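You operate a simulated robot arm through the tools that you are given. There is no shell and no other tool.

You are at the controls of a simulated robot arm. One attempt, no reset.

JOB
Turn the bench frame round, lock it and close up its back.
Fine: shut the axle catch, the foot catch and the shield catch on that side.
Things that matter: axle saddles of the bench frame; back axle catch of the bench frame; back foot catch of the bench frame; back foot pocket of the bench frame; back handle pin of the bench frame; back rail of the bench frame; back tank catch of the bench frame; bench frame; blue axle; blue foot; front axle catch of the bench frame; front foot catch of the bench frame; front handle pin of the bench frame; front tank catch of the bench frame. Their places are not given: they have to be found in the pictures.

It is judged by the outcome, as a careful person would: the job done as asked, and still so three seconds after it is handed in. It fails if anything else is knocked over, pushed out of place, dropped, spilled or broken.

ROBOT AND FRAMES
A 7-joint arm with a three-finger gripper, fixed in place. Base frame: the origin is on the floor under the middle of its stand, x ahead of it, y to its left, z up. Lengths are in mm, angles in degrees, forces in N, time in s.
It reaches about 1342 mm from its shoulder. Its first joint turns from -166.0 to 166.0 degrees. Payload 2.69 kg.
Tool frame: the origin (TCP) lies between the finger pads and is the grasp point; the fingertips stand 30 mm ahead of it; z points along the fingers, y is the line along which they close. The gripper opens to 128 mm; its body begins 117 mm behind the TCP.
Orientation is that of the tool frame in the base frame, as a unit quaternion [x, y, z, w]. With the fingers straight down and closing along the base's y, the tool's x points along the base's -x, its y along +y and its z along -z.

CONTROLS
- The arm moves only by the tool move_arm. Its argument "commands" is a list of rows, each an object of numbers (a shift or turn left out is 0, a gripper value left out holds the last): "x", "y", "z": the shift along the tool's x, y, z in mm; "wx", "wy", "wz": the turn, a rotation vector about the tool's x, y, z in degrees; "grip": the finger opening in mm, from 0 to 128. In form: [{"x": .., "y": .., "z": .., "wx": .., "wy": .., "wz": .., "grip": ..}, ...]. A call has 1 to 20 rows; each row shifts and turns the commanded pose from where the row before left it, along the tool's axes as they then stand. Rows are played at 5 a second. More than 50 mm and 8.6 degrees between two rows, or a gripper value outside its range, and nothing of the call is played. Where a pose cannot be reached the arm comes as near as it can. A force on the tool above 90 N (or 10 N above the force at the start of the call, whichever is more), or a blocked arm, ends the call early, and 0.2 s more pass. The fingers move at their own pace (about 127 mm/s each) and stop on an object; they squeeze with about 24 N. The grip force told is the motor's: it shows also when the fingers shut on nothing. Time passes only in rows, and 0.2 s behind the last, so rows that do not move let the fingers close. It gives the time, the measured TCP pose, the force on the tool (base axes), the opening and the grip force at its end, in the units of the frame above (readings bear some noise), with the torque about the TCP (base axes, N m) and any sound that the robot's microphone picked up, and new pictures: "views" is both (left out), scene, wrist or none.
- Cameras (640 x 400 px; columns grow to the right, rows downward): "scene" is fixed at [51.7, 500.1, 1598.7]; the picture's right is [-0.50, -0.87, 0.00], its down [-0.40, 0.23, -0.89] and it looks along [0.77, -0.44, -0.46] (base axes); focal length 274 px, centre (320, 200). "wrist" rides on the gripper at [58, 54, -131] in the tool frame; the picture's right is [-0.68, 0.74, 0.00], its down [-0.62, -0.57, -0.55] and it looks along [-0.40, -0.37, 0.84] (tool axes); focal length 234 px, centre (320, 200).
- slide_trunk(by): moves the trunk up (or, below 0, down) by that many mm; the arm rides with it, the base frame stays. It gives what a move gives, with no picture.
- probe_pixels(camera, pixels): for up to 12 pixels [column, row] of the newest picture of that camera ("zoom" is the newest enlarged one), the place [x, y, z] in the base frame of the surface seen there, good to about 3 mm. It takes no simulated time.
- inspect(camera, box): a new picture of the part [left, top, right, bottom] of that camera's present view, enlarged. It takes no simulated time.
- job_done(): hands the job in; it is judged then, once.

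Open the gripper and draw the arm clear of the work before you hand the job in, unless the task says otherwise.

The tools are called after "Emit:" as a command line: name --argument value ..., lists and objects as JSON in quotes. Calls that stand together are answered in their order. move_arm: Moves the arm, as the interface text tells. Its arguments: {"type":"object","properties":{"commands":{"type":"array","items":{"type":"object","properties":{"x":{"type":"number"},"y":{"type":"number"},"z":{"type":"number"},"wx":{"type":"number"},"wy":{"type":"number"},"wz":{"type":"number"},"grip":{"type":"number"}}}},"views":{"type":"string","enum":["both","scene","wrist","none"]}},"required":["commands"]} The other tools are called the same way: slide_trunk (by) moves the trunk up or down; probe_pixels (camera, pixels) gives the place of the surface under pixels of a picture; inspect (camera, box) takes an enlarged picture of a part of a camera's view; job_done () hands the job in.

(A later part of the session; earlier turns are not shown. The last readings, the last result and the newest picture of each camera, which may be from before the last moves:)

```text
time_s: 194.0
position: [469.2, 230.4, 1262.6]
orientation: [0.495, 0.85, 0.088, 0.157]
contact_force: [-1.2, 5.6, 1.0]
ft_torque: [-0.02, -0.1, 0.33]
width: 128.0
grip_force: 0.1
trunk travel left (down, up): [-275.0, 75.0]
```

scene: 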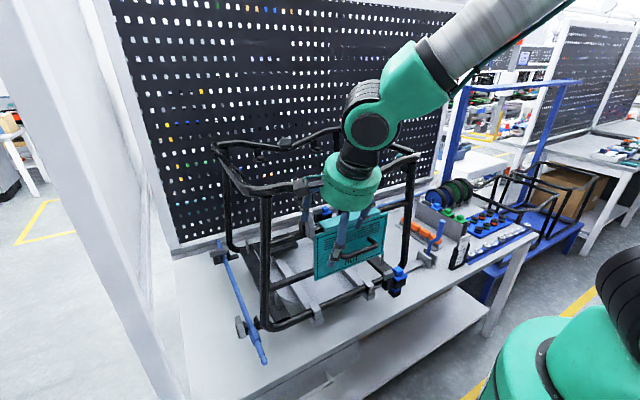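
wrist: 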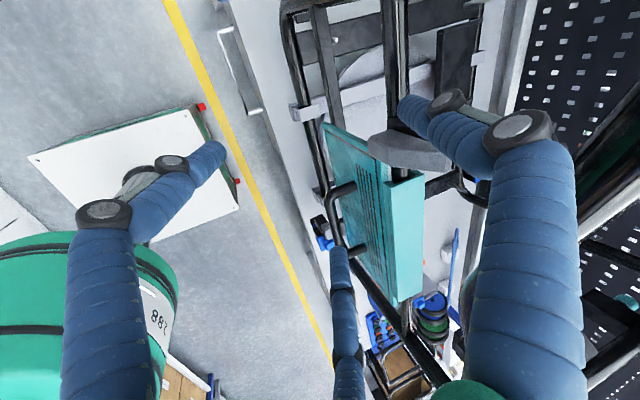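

Contact begins at 5.6 N. A bit further to see whether it yields.

Emit:
move_arm --commands '[{"x": -2.6, "y": -1.5}, {}]' --views "none"

Emit:
move_arm --commands '[{"x": -2.6, "y": -1.5}, {}]' --views "both"

Emit:
inspect --camera "wrist" --box '[340, 90, 460, 200]'

```text
time_s: 194.6
position: [467.7, 227.8, 1263.5]
orientation: [0.495, 0.85, 0.089, 0.157]
contact_force: [-0.4, 28.3, -2.2]
ft_torque: [-0.32, 0.12, 1.9]
width: 128.0
grip_force: 0.0
trunk travel left (down, up): [-275.0, 75.0]
```

```text
time_s: 195.2
position: [467.1, 227.8, 1262.7]
orientation: [0.494, 0.85, 0.088, 0.158]
contact_force: [-9.4, 50.7, 0.2]
ft_torque: [-0.41, -0.1, 3.64]
width: 128.5
grip_force: 0.5
trunk travel left (down, up): [-275.0, 75.0]
```

scene: 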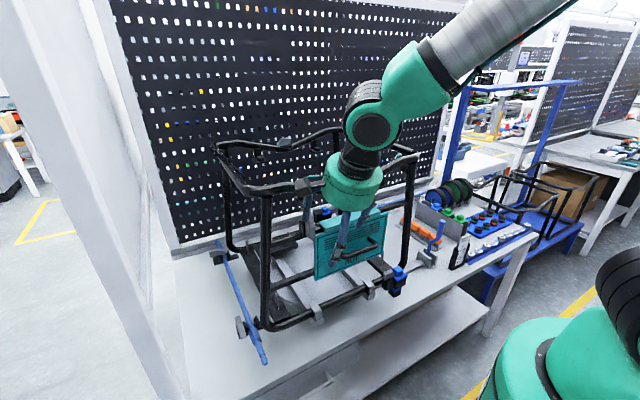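
wrist: 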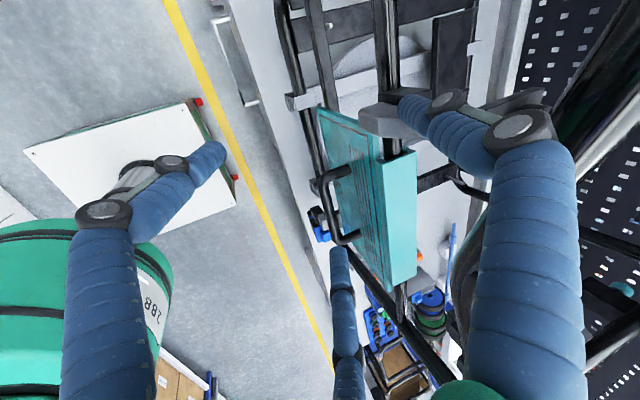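

```text
3.64 times, centred on (400, 145) of wrist
```

zoom: 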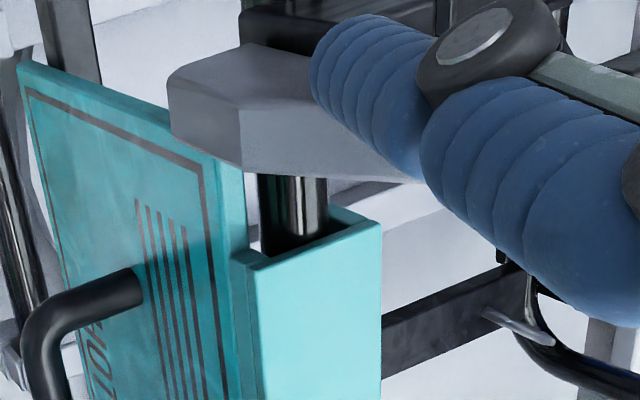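

The wedge doesn't yield at 50 N even with 30 mm leverage, so I'm stopping that. I'll back away and take a frontal look at the whole back side with the wrist camera.

Emit:
move_arm --commands '[{"x": 5.2, "y": 2.95}, {"x": 5.2, "y": 2.95}, {"x": 5.2, "y": 2.95}, {"x": 5, "y": -20, "z": -18}, {"x": 10, "y": -25, "z": -18}, {"x": 12, "y": -30, "z": -18}, {"x": 12, "y": -30, "z": -18}, {"wx": 5.8, "wy": 3.3}, {"wx": 5.8, "wy": 3.3}, {"wx": 5.8, "wy": 3.3}, {"wz": -8.2}, {"wz": -8.2}, {"wz": -8.2}, {"wz": -8.2}, {"wz": -8.2}, {"wz": -8.2}, {"wz": -8.2}, {"wz": -8.2}, {"wz": -8.2}, {"wz": -8.2}]' --views "scene"

```text
time_s: 199.4
position: [340.5, 225.0, 1291.7]
orientation: [-0.187, 0.982, -0.003, 0.006]
contact_force: [-0.6, -0.6, -0.3]
ft_torque: [0.0, -0.01, 0.02]
width: 128.0
grip_force: 0.1
trunk travel left (down, up): [-275.0, 75.0]
```

scene: 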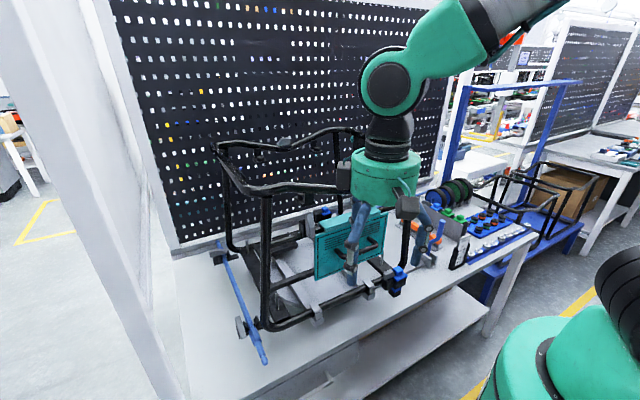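

Finishing the yaw to +43° and tilting up for a frontal look at the shield area.

Emit:
move_arm --commands '[{"wz": -7.2}, {"wz": -7.2}, {"wz": -7.1}, {"x": 22.6, "y": -9.6}, {"x": 22.6, "y": -9.6}, {"wx": 4.26, "wy": -4.57}, {"wx": 4.26, "wy": -4.57}, {"wx": 4.26, "wy": -4.57}, {"wx": 4.26, "wy": -4.57}, {}]' --views "wrist"

Emit:
inspect --camera "wrist" --box '[200, 130, 460, 320]'

```text
time_s: 201.6
position: [320.0, 176.9, 1291.8]
orientation: [-0.358, 0.906, -0.083, 0.208]
contact_force: [0.4, 0.7, -0.1]
ft_torque: [0.03, -0.03, 0.0]
width: 128.3
grip_force: 0.0
trunk travel left (down, up): [-275.0, 75.0]
```

wrist: 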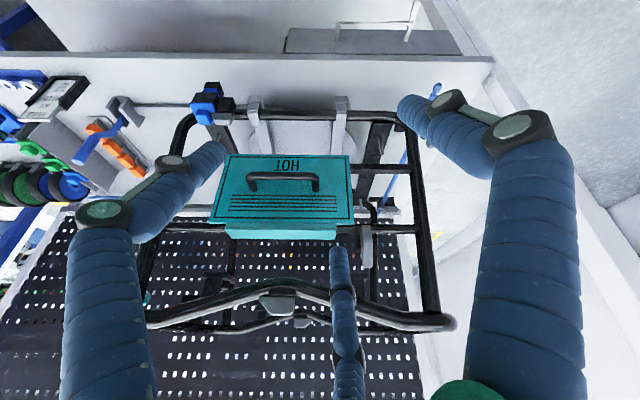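

```text
2.11 times, centred on (330, 225) of wrist
```

zoom: 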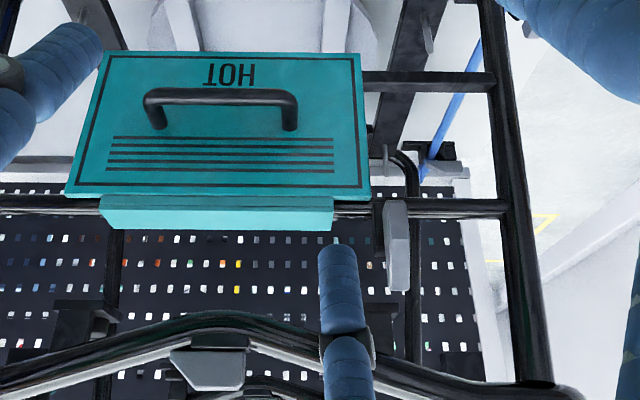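

The catch is right next to the shield's edge. I'll zoom in closely on it.

Emit:
inspect --camera "wrist" --box '[335, 215, 395, 270]'

Emit:
inspect --camera "wrist" --box '[240, 275, 330, 330]'

Emit:
inspect --camera "wrist" --box '[360, 100, 440, 220]'

```text
7.27 times, centred on (365, 242) of wrist
```

zoom: 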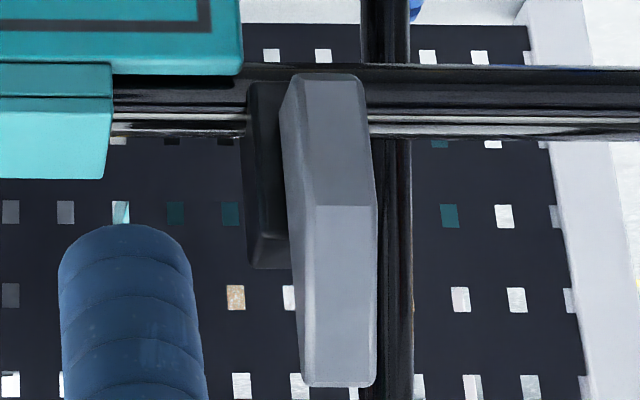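

```text
7.11 times, centred on (285, 302) of wrist
```

zoom: 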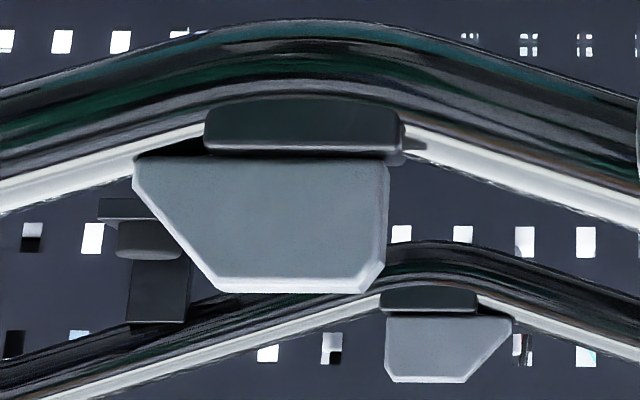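

```text
3.33 times, centred on (400, 160) of wrist
```

zoom: 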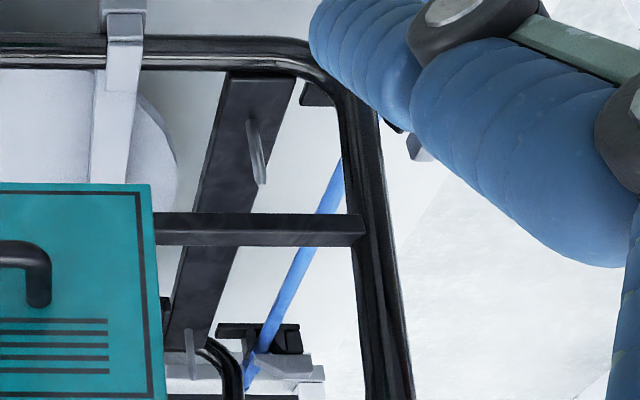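

The catch clearly sits beside the shield's left edge, hinged on the block's front face. Since −y is rigid, I'll test gently whether it turns the other way: return to the poker pose (yaw −60°, tilt 20°) and approach from its −y side.

Emit:
move_arm --commands '[{"wx": -4.26, "wy": 4.57}, {"wx": -4.26, "wy": 4.57}, {"wx": -4.26, "wy": 4.57}, {"wx": -4.26, "wy": 4.57}, {"wz": 7.96}, {"wz": 7.96}, {"wz": 7.96}, {"wz": 7.96}, {"wz": 7.96}, {"wz": 7.96}, {"wz": 7.96}, {"wz": 7.96}, {"wz": 7.96}, {"wz": 7.96}, {"wz": 7.96}, {"wz": 7.96}, {"wz": 7.96}, {}]' --views "none"

Emit:
move_arm --commands '[{"wx": -5.8, "wy": -3.3}, {"wx": -5.8, "wy": -3.3}, {"wx": -5.8, "wy": -3.3}, {}]' --views "none"

```text
time_s: 205.4
position: [321.0, 178.7, 1289.9]
orientation: [0.504, 0.864, 0.001, 0.006]
contact_force: [-0.1, -1.2, -0.1]
ft_torque: [0.01, 0.0, -0.01]
width: 127.9
grip_force: 0.0
trunk travel left (down, up): [-275.0, 75.0]
```

```text
time_s: 206.4
position: [320.6, 178.9, 1290.9]
orientation: [0.495, 0.85, 0.09, 0.157]
contact_force: [0.0, -0.2, -0.7]
ft_torque: [0.03, -0.04, -0.01]
width: 128.0
grip_force: 0.1
trunk travel left (down, up): [-275.0, 75.0]
```

Emit:
move_arm --commands '[{"x": -12.8, "y": 29.7, "z": 19.4}, {"x": -12.8, "y": 29.7, "z": 19.4}, {"x": -12.8, "y": 29.7, "z": 19.4}, {"x": -12.8, "y": 29.7, "z": 19.4}, {}]' --views "both"

Emit:
inspect --camera "scene" --box '[280, 180, 380, 250]'

```text
time_s: 207.6
position: [467.9, 193.1, 1261.4]
orientation: [0.495, 0.85, 0.088, 0.157]
contact_force: [1.1, -0.6, -0.3]
ft_torque: [-0.03, 0.06, -0.01]
width: 127.9
grip_force: 0.0
trunk travel left (down, up): [-275.0, 75.0]
```

scene: 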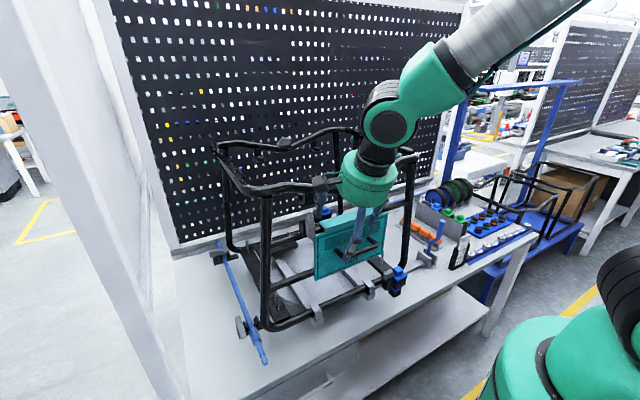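
wrist: 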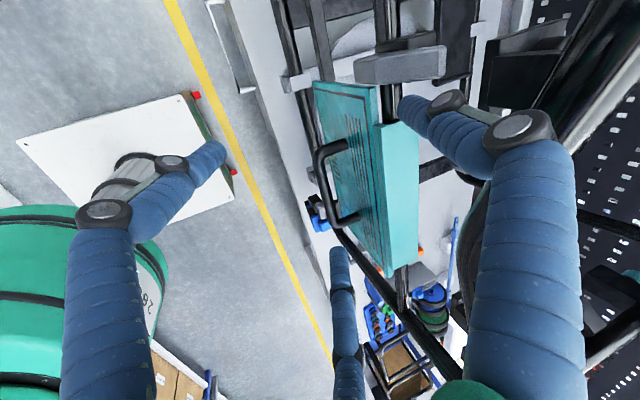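

```text
5.71 times, centred on (330, 215) of scene
```

zoom: 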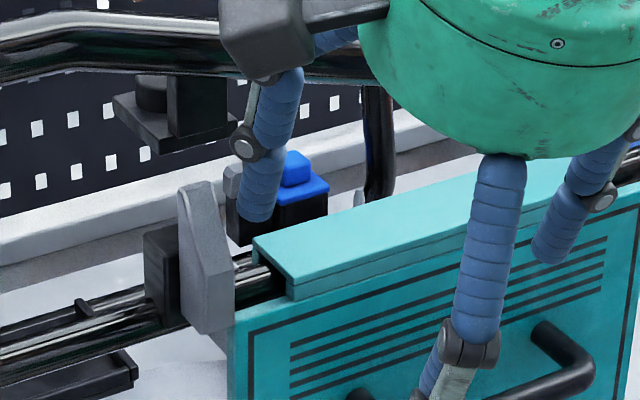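

The finger is on the −y side of the wedge, above the shield's lip. Pushing +y very gently.

Emit:
move_arm --commands '[{"x": 3.48, "y": 1.97}, {"x": 3.48, "y": 1.97}, {}]' --views "none"

Emit:
move_arm --commands '[{"x": 2.6, "y": 1.5}, {"x": 2.6, "y": 1.5}, {}]' --views "none"

Emit:
move_arm --commands '[{"x": 2.6, "y": 1.5}, {"x": 2.6, "y": 1.5}, {}]' --views "both"

Emit:
inspect --camera "scene" --box '[280, 180, 380, 250]'

```text
time_s: 208.4
position: [465.3, 200.9, 1263.1]
orientation: [0.496, 0.85, 0.088, 0.156]
contact_force: [-0.5, -0.7, 0.4]
ft_torque: [-0.04, -0.02, -0.04]
width: 127.8
grip_force: 0.0
trunk travel left (down, up): [-275.0, 75.0]
```

```text
time_s: 209.2
position: [468.6, 206.6, 1262.6]
orientation: [0.496, 0.85, 0.089, 0.157]
contact_force: [-0.8, -0.4, 0.8]
ft_torque: [0.05, -0.07, -0.04]
width: 128.4
grip_force: 0.1
trunk travel left (down, up): [-275.0, 75.0]
```

```text
time_s: 210.0
position: [466.9, 210.9, 1264.4]
orientation: [0.496, 0.85, 0.088, 0.157]
contact_force: [-0.4, -0.6, 1.2]
ft_torque: [0.05, -0.11, 0.0]
width: 128.5
grip_force: 0.0
trunk travel left (down, up): [-275.0, 75.0]
```

scene: 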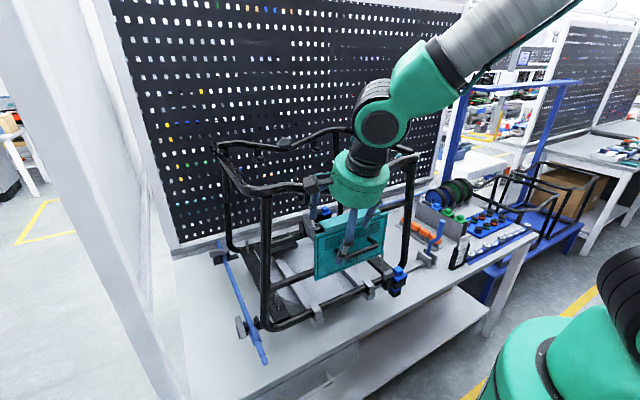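
wrist: 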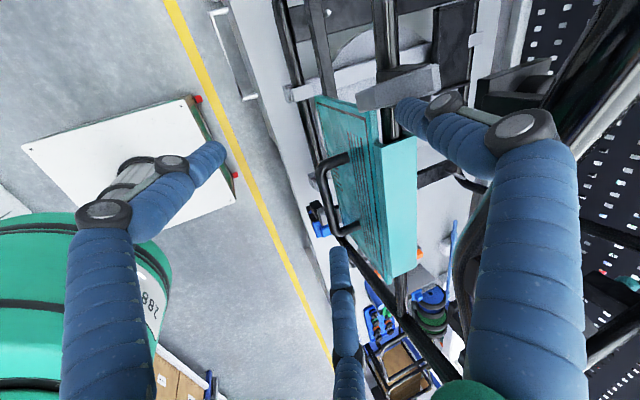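

```text
5.71 times, centred on (330, 215) of scene
```

zoom: 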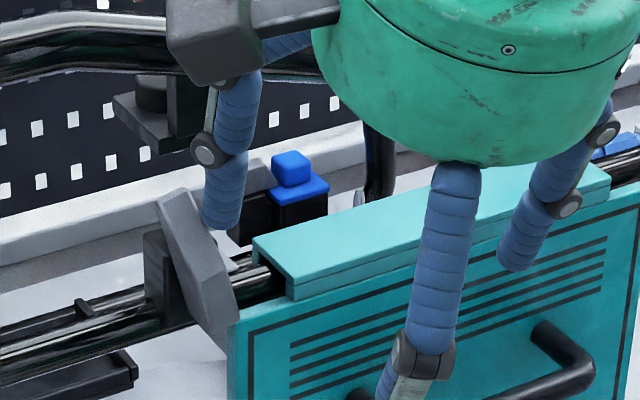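

The wedge turns freely toward +y (its tip leans left, its lower end moves toward the shield). I'll probe its present pose to find the pivot.

Emit:
probe_pixels --camera "zoom" --pixels '[[165, 205], [185, 200], [180, 240], [200, 230], [195, 280], [215, 270], [210, 320], [232, 310], [225, 335], [200, 330], [160, 280], [155, 240]]'

Emit:
inspect --camera "scene" --box '[295, 205, 345, 240]'

```text
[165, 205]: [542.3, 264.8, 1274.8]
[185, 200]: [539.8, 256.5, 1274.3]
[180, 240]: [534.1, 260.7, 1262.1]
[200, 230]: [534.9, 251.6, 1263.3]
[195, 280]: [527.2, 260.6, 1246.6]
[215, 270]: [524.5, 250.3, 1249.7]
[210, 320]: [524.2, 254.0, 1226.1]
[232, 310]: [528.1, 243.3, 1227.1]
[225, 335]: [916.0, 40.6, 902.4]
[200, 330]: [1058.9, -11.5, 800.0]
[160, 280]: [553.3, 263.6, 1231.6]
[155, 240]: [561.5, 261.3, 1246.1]
```

```text
11.43 times, centred on (320, 222) of scene
```

zoom: 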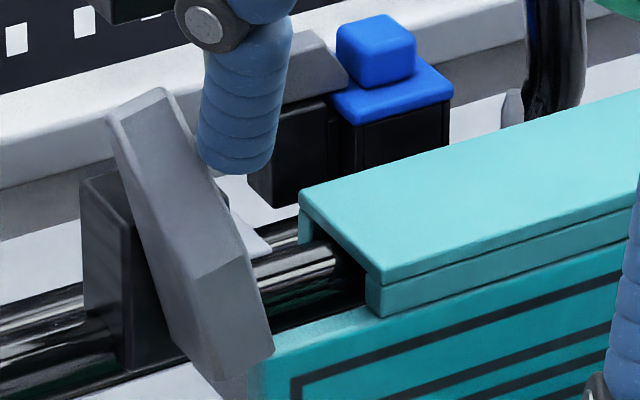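

The pivot is near (y≈253, z≈1244). I'll keep pushing +y gently to learn how far it goes (full 90° swing or just slack).

Emit:
move_arm --commands '[{"x": 3.48, "y": 1.97}, {"x": 3.48, "y": 1.97}, {"x": 3.48, "y": 1.97}, {}]' --views "scene"

Emit:
inspect --camera "scene" --box '[295, 205, 345, 240]'

```text
time_s: 211.0
position: [468.2, 224.8, 1263.5]
orientation: [0.495, 0.85, 0.088, 0.157]
contact_force: [-1.2, 0.6, 0.7]
ft_torque: [-0.01, 0.01, -0.01]
width: 128.6
grip_force: 0.1
trunk travel left (down, up): [-275.0, 75.0]
```

scene: 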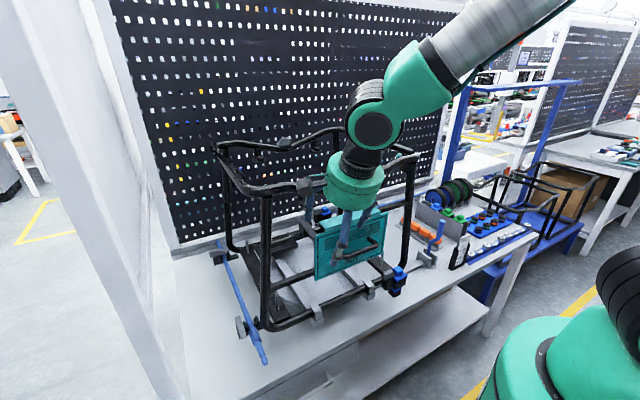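

```text
11.43 times, centred on (320, 222) of scene
```

zoom: 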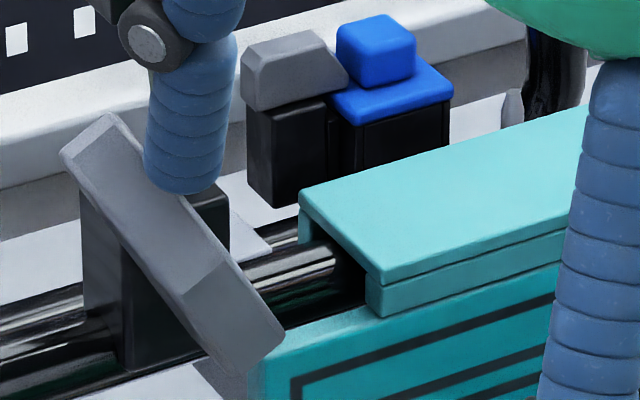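

The wedge continues to rotate freely (about 40° now). Upright was its hard stop, and its free rotation has the same sense (counter-clockwise about the outward axis) as the foot catch I just shut — so its shut position is the other end, 90° over. I'll keep sweeping +y and down.

Emit:
move_arm --commands '[{"x": 3.65, "y": 0.7, "z": 3.3}, {"x": 3.65, "y": 0.7, "z": 3.3}, {"x": 3.55, "y": 0.85, "z": 2.8}, {"x": 3.55, "y": 0.85, "z": 2.8}, {}]' --views "scene"

Emit:
inspect --camera "scene" --box '[290, 200, 345, 240]'

```text
time_s: 212.2
position: [467.4, 237.7, 1251.0]
orientation: [0.495, 0.85, 0.089, 0.157]
contact_force: [-3.6, 0.7, 1.2]
ft_torque: [0.1, -0.1, 0.32]
width: 128.6
grip_force: 0.1
trunk travel left (down, up): [-275.0, 75.0]
```

scene: 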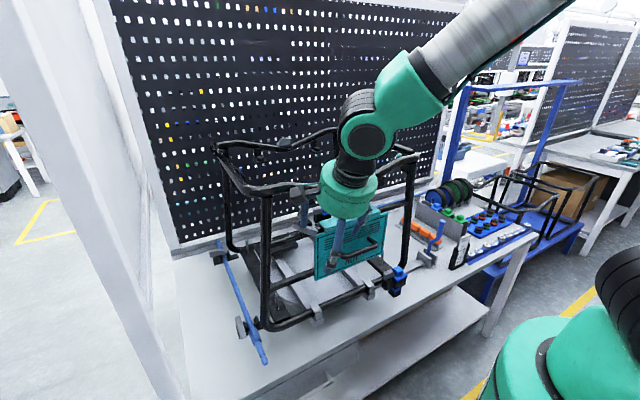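

```text
10.00 times, centred on (318, 220) of scene
```

zoom: 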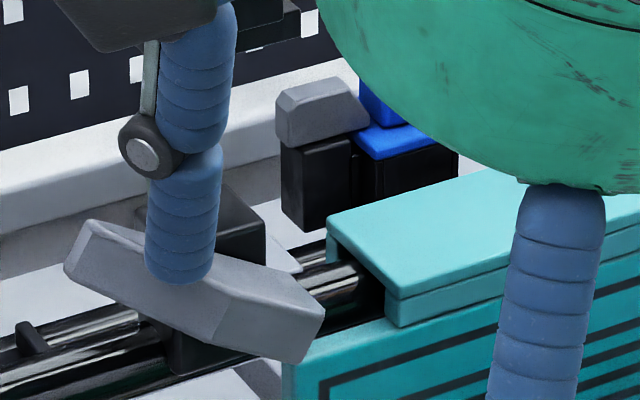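

The wedge is now mostly over (tip to +y). I'll continue pressing it down to its end.

Emit:
move_arm --commands '[{"x": 3.1, "y": 0.6, "z": 2.8}, {"x": 3.1, "y": 0.6, "z": 2.8}, {"x": 0.7, "y": -1.2, "z": 3.8}, {}]' --views "scene"

Emit:
inspect --camera "scene" --box '[290, 200, 345, 240]'

```text
time_s: 213.2
position: [469.1, 243.2, 1240.9]
orientation: [0.494, 0.851, 0.088, 0.156]
contact_force: [0.0, -0.3, -0.8]
ft_torque: [0.0, 0.03, -0.02]
width: 128.0
grip_force: 0.0
trunk travel left (down, up): [-275.0, 75.0]
```

scene: 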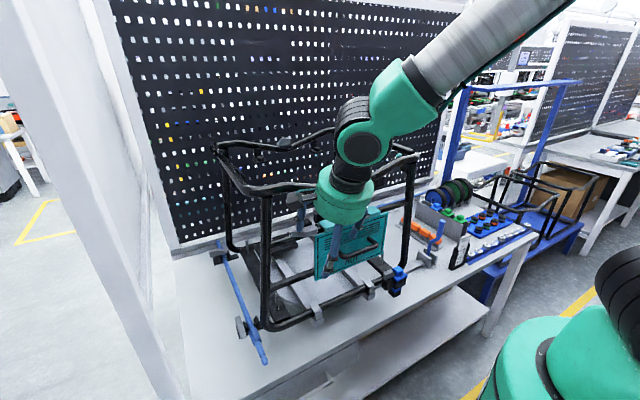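

```text
10.00 times, centred on (318, 220) of scene
```

zoom: 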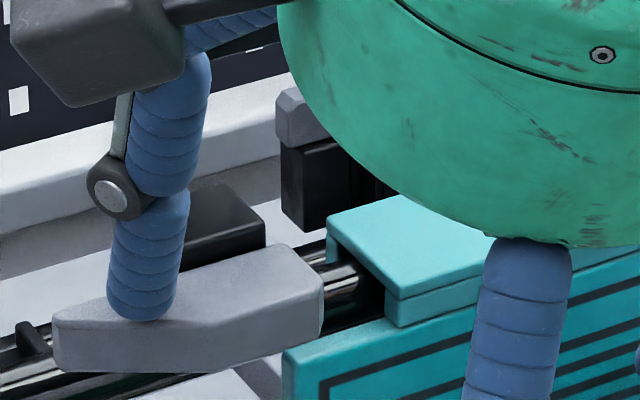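

The wedge is now horizontal. I'll probe its face to measure its angle.

Emit:
probe_pixels --camera "zoom" --pixels '[[70, 350], [110, 350], [150, 350], [200, 345], [250, 340], [290, 335], [310, 320], [230, 280], [280, 260], [75, 320], [250, 265]]'

```text
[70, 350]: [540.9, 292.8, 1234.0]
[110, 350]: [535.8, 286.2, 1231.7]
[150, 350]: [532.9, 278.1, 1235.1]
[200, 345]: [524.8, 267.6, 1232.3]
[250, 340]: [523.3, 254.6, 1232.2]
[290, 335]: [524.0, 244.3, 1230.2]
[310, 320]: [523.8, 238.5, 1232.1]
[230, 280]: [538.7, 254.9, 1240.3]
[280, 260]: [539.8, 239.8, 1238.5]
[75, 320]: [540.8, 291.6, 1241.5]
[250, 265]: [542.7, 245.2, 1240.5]
```

It's level (top face z≈1240 along its length). I'll press down a bit more on its tip to check it's against its end stop.

Emit:
move_arm --commands '[{"x": 0.7, "y": -1.2, "z": 3.8}, {"x": 0.35, "y": -0.6, "z": 1.9}, {}]' --views "none"

Emit:
move_arm --commands '[{"x": 0.35, "y": -0.6, "z": 1.9}, {}]' --views "none"

```text
time_s: 214.0
position: [468.2, 245.2, 1236.4]
orientation: [0.495, 0.85, 0.089, 0.157]
contact_force: [2.0, -0.2, 11.0]
ft_torque: [0.32, -0.61, 0.01]
width: 128.4
grip_force: 0.0
trunk travel left (down, up): [-275.0, 75.0]
```

```text
time_s: 214.6
position: [468.3, 245.0, 1234.8]
orientation: [0.495, 0.85, 0.091, 0.157]
contact_force: [4.7, 2.3, 28.2]
ft_torque: [0.68, -1.57, 0.14]
width: 128.6
grip_force: 0.4
trunk travel left (down, up): [-275.0, 75.0]
```

It's at a firm stop when horizontal (28 N), so the shield catch is fully over. I'll lift the finger off, retreat, straighten the tilt and look at the result.

Emit:
move_arm --commands '[{"x": -2.5, "y": 4.5, "z": -14}, {"x": -2.5, "y": 4.5, "z": -14}, {"x": 17, "y": -30, "z": -12.5}, {"x": 17, "y": -30, "z": -12.5}, {"x": 17, "y": -30, "z": -12.5}, {"wx": 5.8, "wy": 3.3}, {"wx": 5.8, "wy": 3.3}, {"wx": 5.8, "wy": 3.3}, {}]' --views "scene"

Emit:
inspect --camera "scene" --box '[290, 195, 350, 245]'

```text
time_s: 216.6
position: [358.8, 244.8, 1260.9]
orientation: [0.505, 0.863, 0.001, 0.006]
contact_force: [1.4, -0.2, 0.2]
ft_torque: [-0.01, 0.04, -0.04]
width: 128.2
grip_force: 0.0
trunk travel left (down, up): [-275.0, 75.0]
```

scene: 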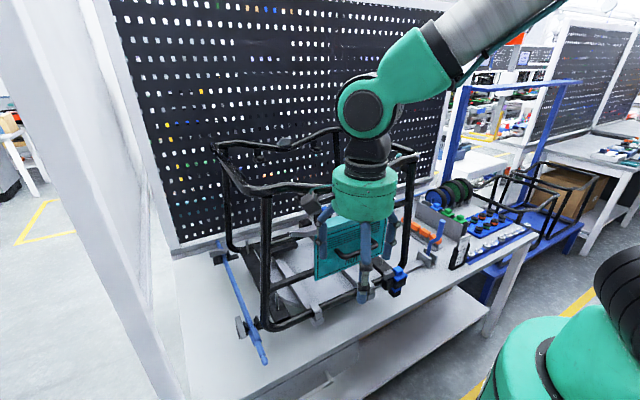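

```text
8.00 times, centred on (320, 220) of scene
```

zoom: 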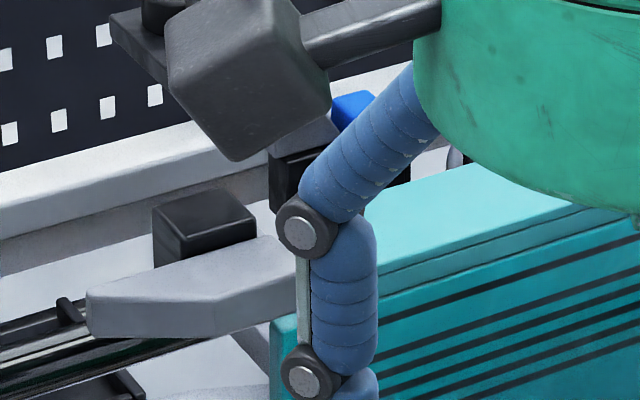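

The shield catch stays down horizontally. Next, the axle catch at the left-front (tip near (551,443), z 955–981). Moving the poker toward that side, staying high first.

Emit:
move_arm --commands '[{"x": 27.5, "y": 27.5, "z": 22}, {"x": 27.5, "y": 27.5, "z": 22}, {"x": 27.5, "y": 27.5, "z": 22}, {"x": 27.5, "y": 27.5, "z": 22}, {"x": 27.5, "y": 27.5, "z": 22}, {"x": 27.5, "y": 27.5, "z": 22}, {}]' --views "scene"

Emit:
inspect --camera "scene" --box '[210, 260, 310, 370]'

```text
time_s: 218.2
position: [423.2, 468.8, 1132.5]
orientation: [0.504, 0.864, 0.002, 0.007]
contact_force: [0.9, 0.0, -0.7]
ft_torque: [-0.06, 0.05, 0.01]
width: 127.8
grip_force: 0.0
trunk travel left (down, up): [-275.0, 75.0]
```

scene: 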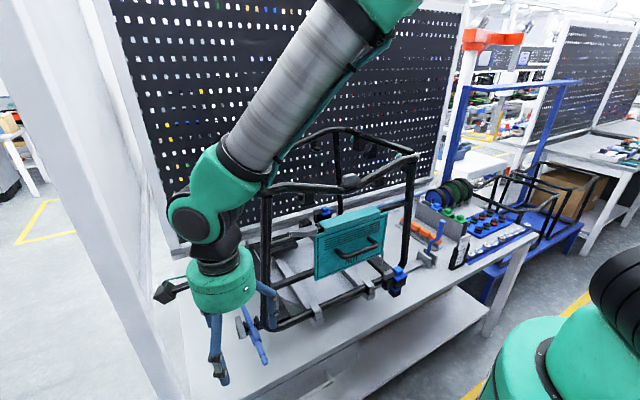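

```text
3.64 times, centred on (260, 315) of scene
```

zoom: 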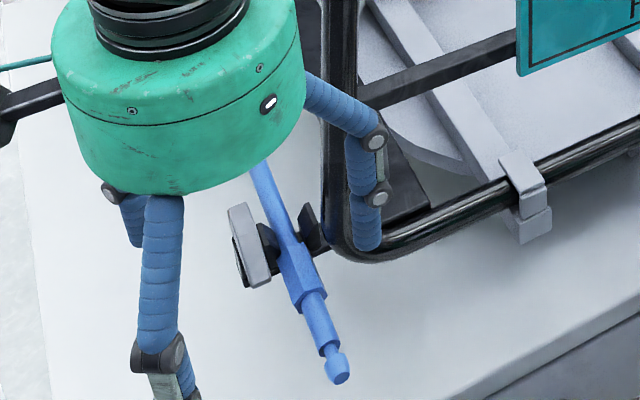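

I'll move over at height first, then go straight down beside the axle catch's +y face, and check the readings.

Emit:
move_arm --commands '[{"x": -27.4, "y": 23.9}, {"x": -27.4, "y": 23.9}, {}, {"z": 30}, {"z": 30}, {"z": 30}, {"z": 30}, {}]' --views "both"

Emit:
inspect --camera "scene" --box '[210, 260, 310, 370]'

```text
time_s: 220.0
position: [491.6, 444.1, 1009.9]
orientation: [0.504, 0.864, 0.001, 0.006]
contact_force: [1.1, -0.3, -1.3]
ft_torque: [-0.03, 0.05, 0.04]
width: 127.9
grip_force: 0.0
trunk travel left (down, up): [-275.0, 75.0]
```

scene: 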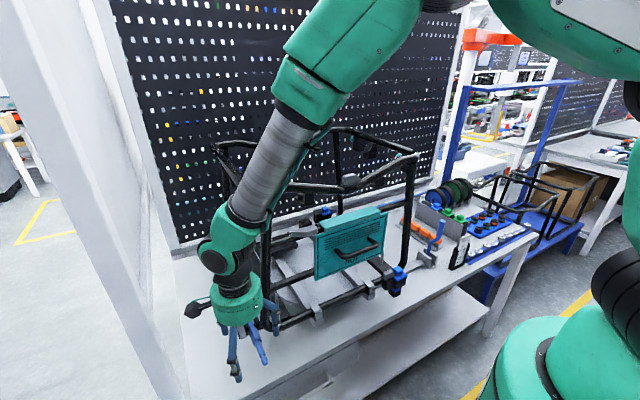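
wrist: 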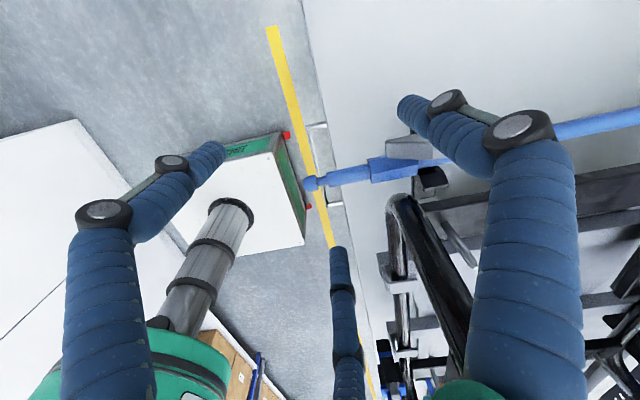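

```text
3.64 times, centred on (260, 315) of scene
```

zoom: 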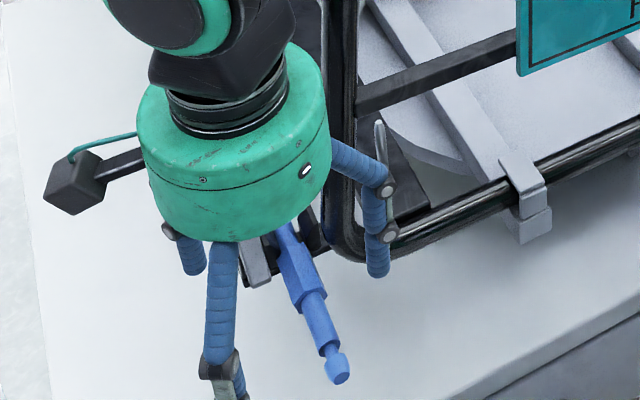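

In the wrist view I can see the axle catch at (408,147) next to the finger tip (400,100) and the hex part of the axle below. I'll probe these before lowering.

Emit:
probe_pixels --camera "wrist" --pixels '[[390, 142], [400, 140], [410, 138], [392, 152], [410, 150], [425, 152], [400, 168], [420, 165], [402, 103], [412, 112], [430, 178], [330, 183]]'

Emit:
inspect --camera "wrist" --box '[360, 80, 480, 200]'

```text
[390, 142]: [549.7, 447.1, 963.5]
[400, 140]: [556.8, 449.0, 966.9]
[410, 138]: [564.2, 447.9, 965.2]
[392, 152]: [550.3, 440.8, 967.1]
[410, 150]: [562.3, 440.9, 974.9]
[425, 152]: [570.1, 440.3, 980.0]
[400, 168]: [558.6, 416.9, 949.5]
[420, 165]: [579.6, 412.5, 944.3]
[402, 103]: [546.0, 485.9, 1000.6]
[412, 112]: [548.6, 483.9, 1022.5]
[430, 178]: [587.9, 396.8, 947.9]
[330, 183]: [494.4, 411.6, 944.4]
```

```text
3.33 times, centred on (420, 140) of wrist
```

zoom: 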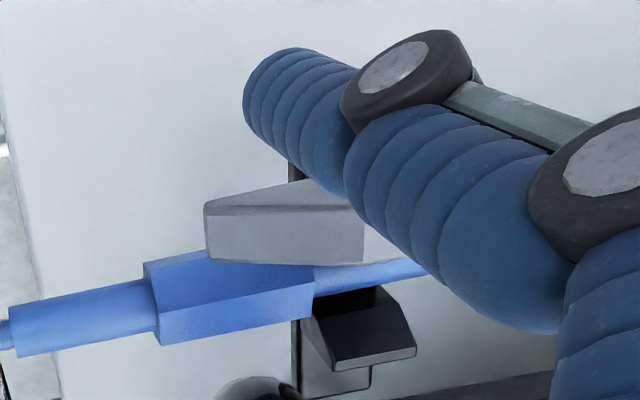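

Everything matches. I'll lower 31 mm and step −y until the finger nears the catch's face.

Emit:
move_arm --commands '[{"z": 16}, {"z": 15}, {"x": -8.7, "y": -4.95}, {"x": -8.7, "y": -4.95}, {}]' --views "none"

Emit:
move_arm --commands '[{"x": -4.35, "y": -2.47}, {"x": -4.35, "y": -2.47}, {"x": -4.35, "y": -2.47}, {}]' --views "wrist"

Emit:
inspect --camera "wrist" --box '[360, 80, 480, 200]'

```text
time_s: 221.2
position: [492.3, 423.3, 980.7]
orientation: [0.504, 0.864, 0.001, 0.006]
contact_force: [0.3, -0.3, -0.1]
ft_torque: [-0.01, 0.0, 0.0]
width: 128.0
grip_force: 0.0
trunk travel left (down, up): [-275.0, 75.0]
```

```text
time_s: 222.2
position: [491.0, 410.2, 978.8]
orientation: [0.503, 0.864, 0.002, 0.006]
contact_force: [0.5, 0.0, -0.5]
ft_torque: [0.0, -0.02, -0.03]
width: 128.1
grip_force: 0.1
trunk travel left (down, up): [-275.0, 75.0]
```

wrist: 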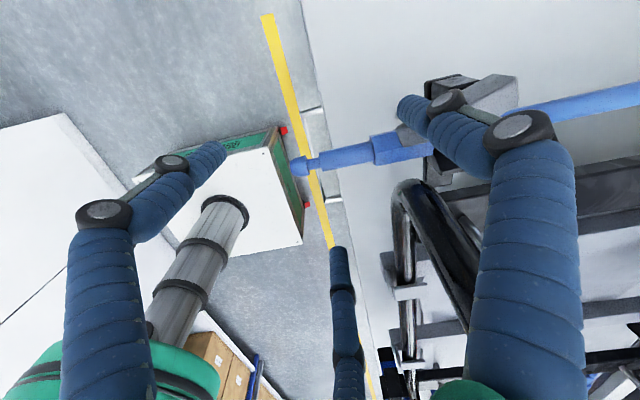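

```text
3.33 times, centred on (420, 140) of wrist
```

zoom: 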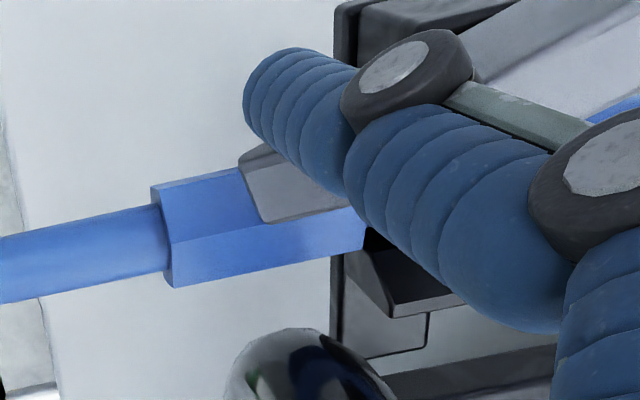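

The catch is swinging; its tip is now over the hex. I'll continue along the arc (−y then +x).

Emit:
move_arm --commands '[{"x": -4.85, "y": -1.6}, {"x": -4.85, "y": -1.6}, {"x": -4.55, "y": 0.9}, {"x": -4.55, "y": 0.9}, {"x": -3.65, "y": 1.35}, {"x": -3.65, "y": 1.35}, {}]' --views "wrist"

Emit:
inspect --camera "wrist" --box '[360, 80, 480, 200]'

```text
time_s: 222.9
position: [490.6, 406.8, 979.3]
orientation: [0.499, 0.867, 0.002, 0.008]
contact_force: [-13.9, 20.1, -3.6]
ft_torque: [-2.44, -1.64, 0.62]
width: 128.2
grip_force: 0.0
trunk travel left (down, up): [-275.0, 75.0]
stopped in row 3: the force on the tool passed its limit at 103 N (the readings are from after the stop); the commanded pose is now the measured one
```

wrist: 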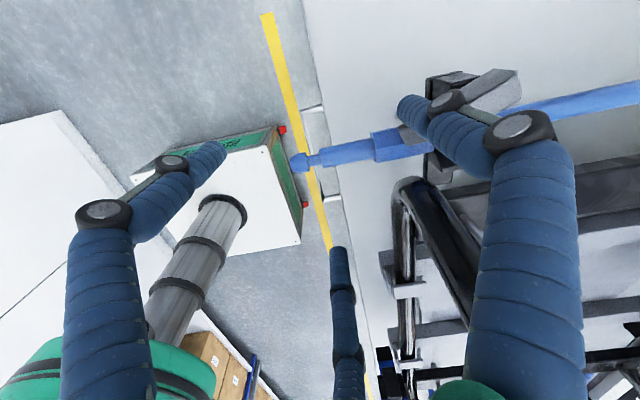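

```text
3.33 times, centred on (420, 140) of wrist
```

zoom: 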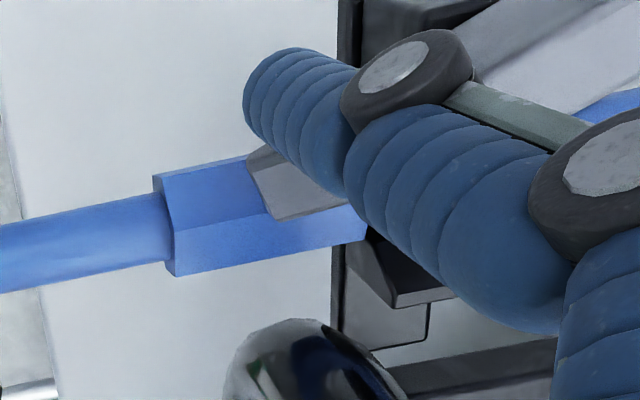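

The palm touched the frame's front-left post (contact computed ~118 mm above TCP). I'll back off right away and use a −90° yaw so the palm stays clear of the post.

Emit:
move_arm --commands '[{"x": 13.6, "y": -3.7}, {"x": 20.5, "y": -5.6}, {"x": 20.5, "y": -5.7}, {"wz": 7.4}, {"wz": 7.4}, {"wz": 7.4}, {"wz": 7.4}, {}]' --views "both"

Emit:
inspect --camera "scene" --box '[210, 270, 300, 370]'

```text
time_s: 224.7
position: [451.2, 443.0, 979.8]
orientation: [0.705, 0.709, 0.004, 0.005]
contact_force: [0.4, 0.5, -0.4]
ft_torque: [-0.01, 0.0, -0.02]
width: 128.1
grip_force: 0.2
trunk travel left (down, up): [-275.0, 75.0]
```

scene: 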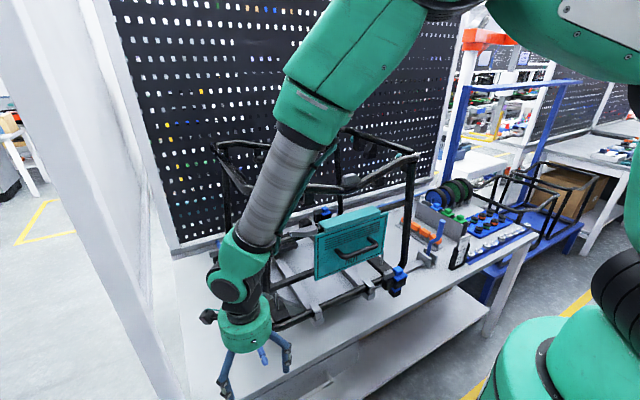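
wrist: 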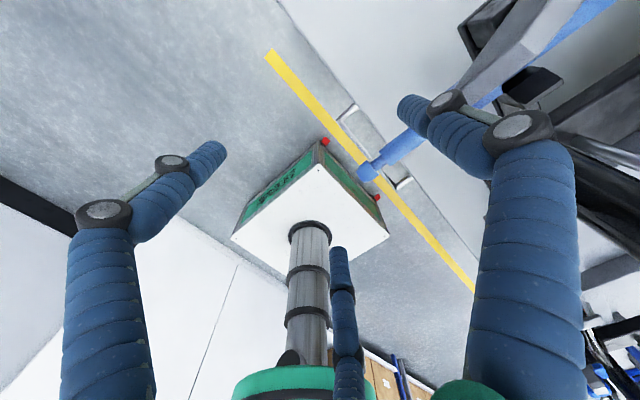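

```text
4.00 times, centred on (255, 320) of scene
```

zoom: 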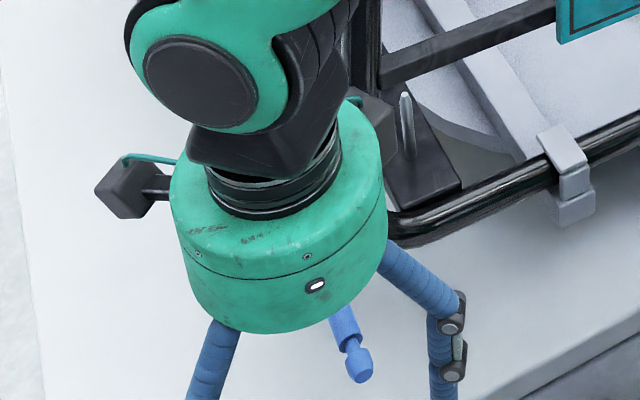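

I'll probe the catch in this view to get its present angle.

Emit:
inspect --camera "wrist" --box '[440, 0, 600, 120]'

Emit:
probe_pixels --camera "zoom" --pixels '[[140, 270], [120, 300], [200, 220], [250, 170], [300, 120], [220, 280], [300, 210], [360, 130], [400, 80], [170, 290], [330, 330]]'

```text
3.33 times, centred on (520, 60) of wrist
```

zoom: 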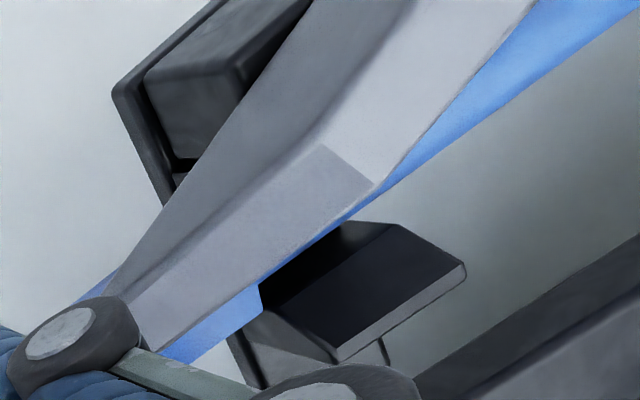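

```text
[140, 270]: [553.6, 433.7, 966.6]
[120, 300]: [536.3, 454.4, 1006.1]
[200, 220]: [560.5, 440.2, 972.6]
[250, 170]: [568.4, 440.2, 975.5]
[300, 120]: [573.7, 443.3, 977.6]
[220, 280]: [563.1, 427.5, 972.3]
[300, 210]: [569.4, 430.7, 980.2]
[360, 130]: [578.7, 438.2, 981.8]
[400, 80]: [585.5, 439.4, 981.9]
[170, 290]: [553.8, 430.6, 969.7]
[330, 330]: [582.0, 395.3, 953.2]
```

The catch has only turned ~25° so far (pivot ≈(585,443)). I'll set yaw to −100° so the palm stays well away from the post, reposition behind the catch's face, and push along the arc.

Emit:
move_arm --commands '[{"wz": 5}, {"wz": 5}, {"x": 15.4, "y": 9.5}, {"x": 15.4, "y": 9.5}, {}, {"x": -4.8, "y": 4.4}, {"x": -4.8, "y": 4.4}, {}]' --views "wrist"

Emit:
move_arm --commands '[{"x": -4.85, "y": 1.35}, {"x": -4.85, "y": 1.35}, {}]' --views "both"

```text
time_s: 226.5
position: [482.8, 459.7, 979.5]
orientation: [0.764, 0.645, 0.005, 0.005]
contact_force: [0.4, -0.1, 0.6]
ft_torque: [-0.01, 0.04, 0.03]
width: 128.0
grip_force: 0.1
trunk travel left (down, up): [-275.0, 75.0]
```

wrist: 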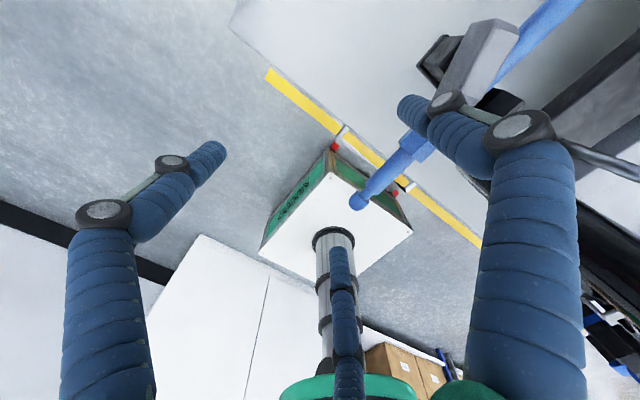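

```text
time_s: 227.3
position: [484.2, 450.4, 979.3]
orientation: [0.764, 0.646, 0.005, 0.005]
contact_force: [0.4, -0.4, 1.0]
ft_torque: [0.01, 0.01, 0.04]
width: 127.7
grip_force: 0.2
trunk travel left (down, up): [-275.0, 75.0]
```

scene: 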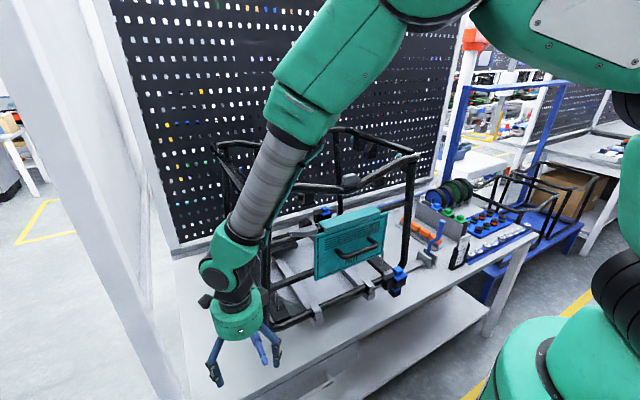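
wrist: 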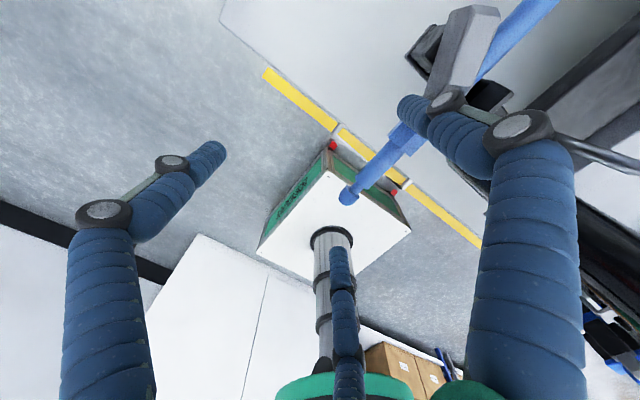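

Low force, continuing the arc (−y and +x).

Emit:
move_arm --commands '[{"x": -2.85, "y": 4.05}, {"x": -2.85, "y": 4.05}, {"x": -3.9, "y": 6.8}, {}]' --views "wrist"

Emit:
inspect --camera "wrist" --box '[380, 0, 540, 120]'

```text
time_s: 228.3
position: [496.9, 436.8, 978.6]
orientation: [0.764, 0.645, 0.005, 0.004]
contact_force: [0.4, 0.1, 0.1]
ft_torque: [-0.02, 0.02, 0.03]
width: 127.7
grip_force: 0.0
trunk travel left (down, up): [-275.0, 75.0]
```

wrist: 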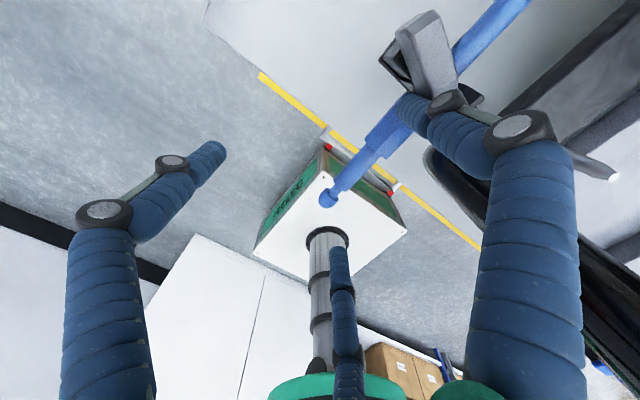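

```text
3.33 times, centred on (460, 60) of wrist
```

zoom: 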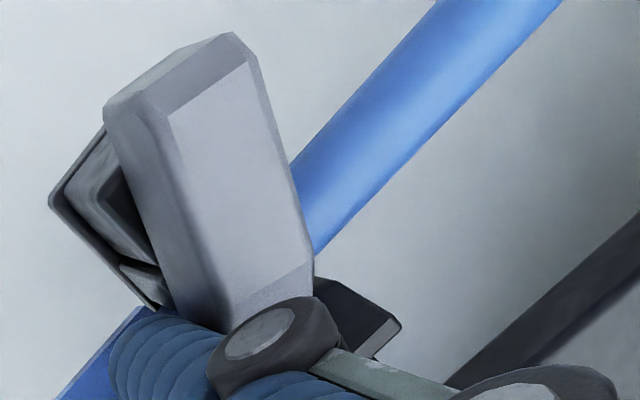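

The catch now crosses the axle. I'll probe its faces for the angle.

Emit:
probe_pixels --camera "zoom" --pixels '[[130, 120], [150, 160], [170, 210], [190, 270], [200, 120], [220, 180], [240, 240], [230, 60], [260, 140], [285, 200], [300, 260]]'

```text
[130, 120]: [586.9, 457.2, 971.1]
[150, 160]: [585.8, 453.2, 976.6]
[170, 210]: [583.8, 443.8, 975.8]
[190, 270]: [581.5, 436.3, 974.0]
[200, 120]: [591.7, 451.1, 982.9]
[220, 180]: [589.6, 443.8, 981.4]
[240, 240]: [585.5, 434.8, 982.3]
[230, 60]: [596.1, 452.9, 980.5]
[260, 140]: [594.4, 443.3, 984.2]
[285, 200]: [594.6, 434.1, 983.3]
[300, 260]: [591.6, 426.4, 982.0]
```

It's at about 257°, needing ~13° more. I'll push further in +x.

Emit:
move_arm --commands '[{"x": 0, "y": 5}, {"x": -1, "y": 4}, {"x": -1, "y": 4}, {}]' --views "wrist"

Emit:
inspect --camera "wrist" --box '[360, 0, 520, 120]'

Emit:
probe_pixels --camera "zoom" --pixels '[[130, 120], [150, 160], [170, 210], [190, 250], [200, 120], [220, 180], [240, 240], [230, 60], [260, 140], [285, 200], [300, 260]]'

```text
time_s: 229.3
position: [508.5, 434.4, 979.8]
orientation: [0.764, 0.645, 0.004, 0.005]
contact_force: [-1.0, -0.4, -1.1]
ft_torque: [-0.02, 0.0, -0.01]
width: 128.0
grip_force: 0.1
trunk travel left (down, up): [-275.0, 75.0]
```

wrist: 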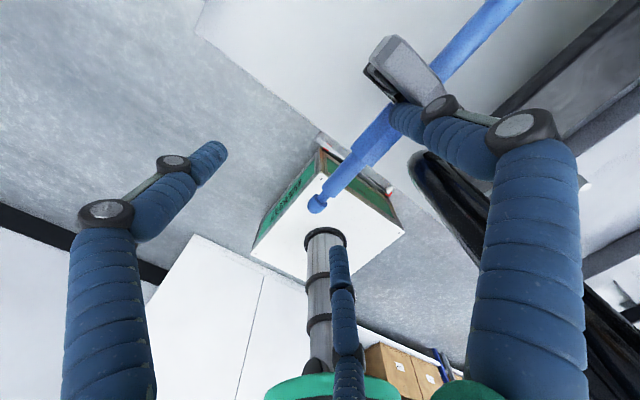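

```text
3.33 times, centred on (440, 60) of wrist
```

zoom: 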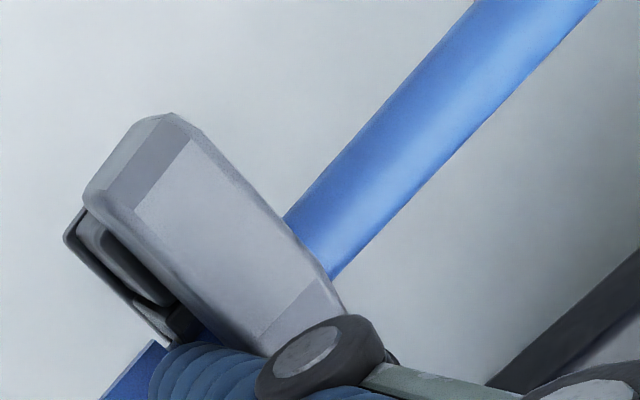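

```text
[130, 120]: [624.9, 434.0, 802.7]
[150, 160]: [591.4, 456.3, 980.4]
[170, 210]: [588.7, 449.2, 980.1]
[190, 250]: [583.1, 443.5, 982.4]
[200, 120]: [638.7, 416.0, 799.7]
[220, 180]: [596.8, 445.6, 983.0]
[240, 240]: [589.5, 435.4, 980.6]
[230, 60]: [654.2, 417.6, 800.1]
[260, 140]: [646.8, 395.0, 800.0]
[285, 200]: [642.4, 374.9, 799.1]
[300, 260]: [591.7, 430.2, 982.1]
```

Emit:
probe_pixels --camera "zoom" --pixels '[[105, 200], [125, 235], [150, 265], [180, 300], [205, 330], [225, 165], [250, 195], [275, 225], [300, 255], [325, 285]]'

Emit:
move_arm --commands '[{"x": 0, "y": 4}, {"x": 0, "y": 4}, {}]' --views "none"

```text
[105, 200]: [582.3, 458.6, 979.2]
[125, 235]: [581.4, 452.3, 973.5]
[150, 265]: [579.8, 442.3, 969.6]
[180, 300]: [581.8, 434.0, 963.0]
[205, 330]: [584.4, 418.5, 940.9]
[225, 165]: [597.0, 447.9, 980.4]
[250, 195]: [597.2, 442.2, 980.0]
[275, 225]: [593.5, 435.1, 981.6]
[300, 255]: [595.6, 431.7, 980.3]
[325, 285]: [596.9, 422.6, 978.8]
```

```text
time_s: 230.1
position: [512.8, 434.2, 979.9]
orientation: [0.764, 0.645, 0.004, 0.005]
contact_force: [-45.9, 9.6, 4.0]
ft_torque: [-1.62, -5.87, -2.36]
width: 128.9
grip_force: 0.0
trunk travel left (down, up): [-275.0, 75.0]
```

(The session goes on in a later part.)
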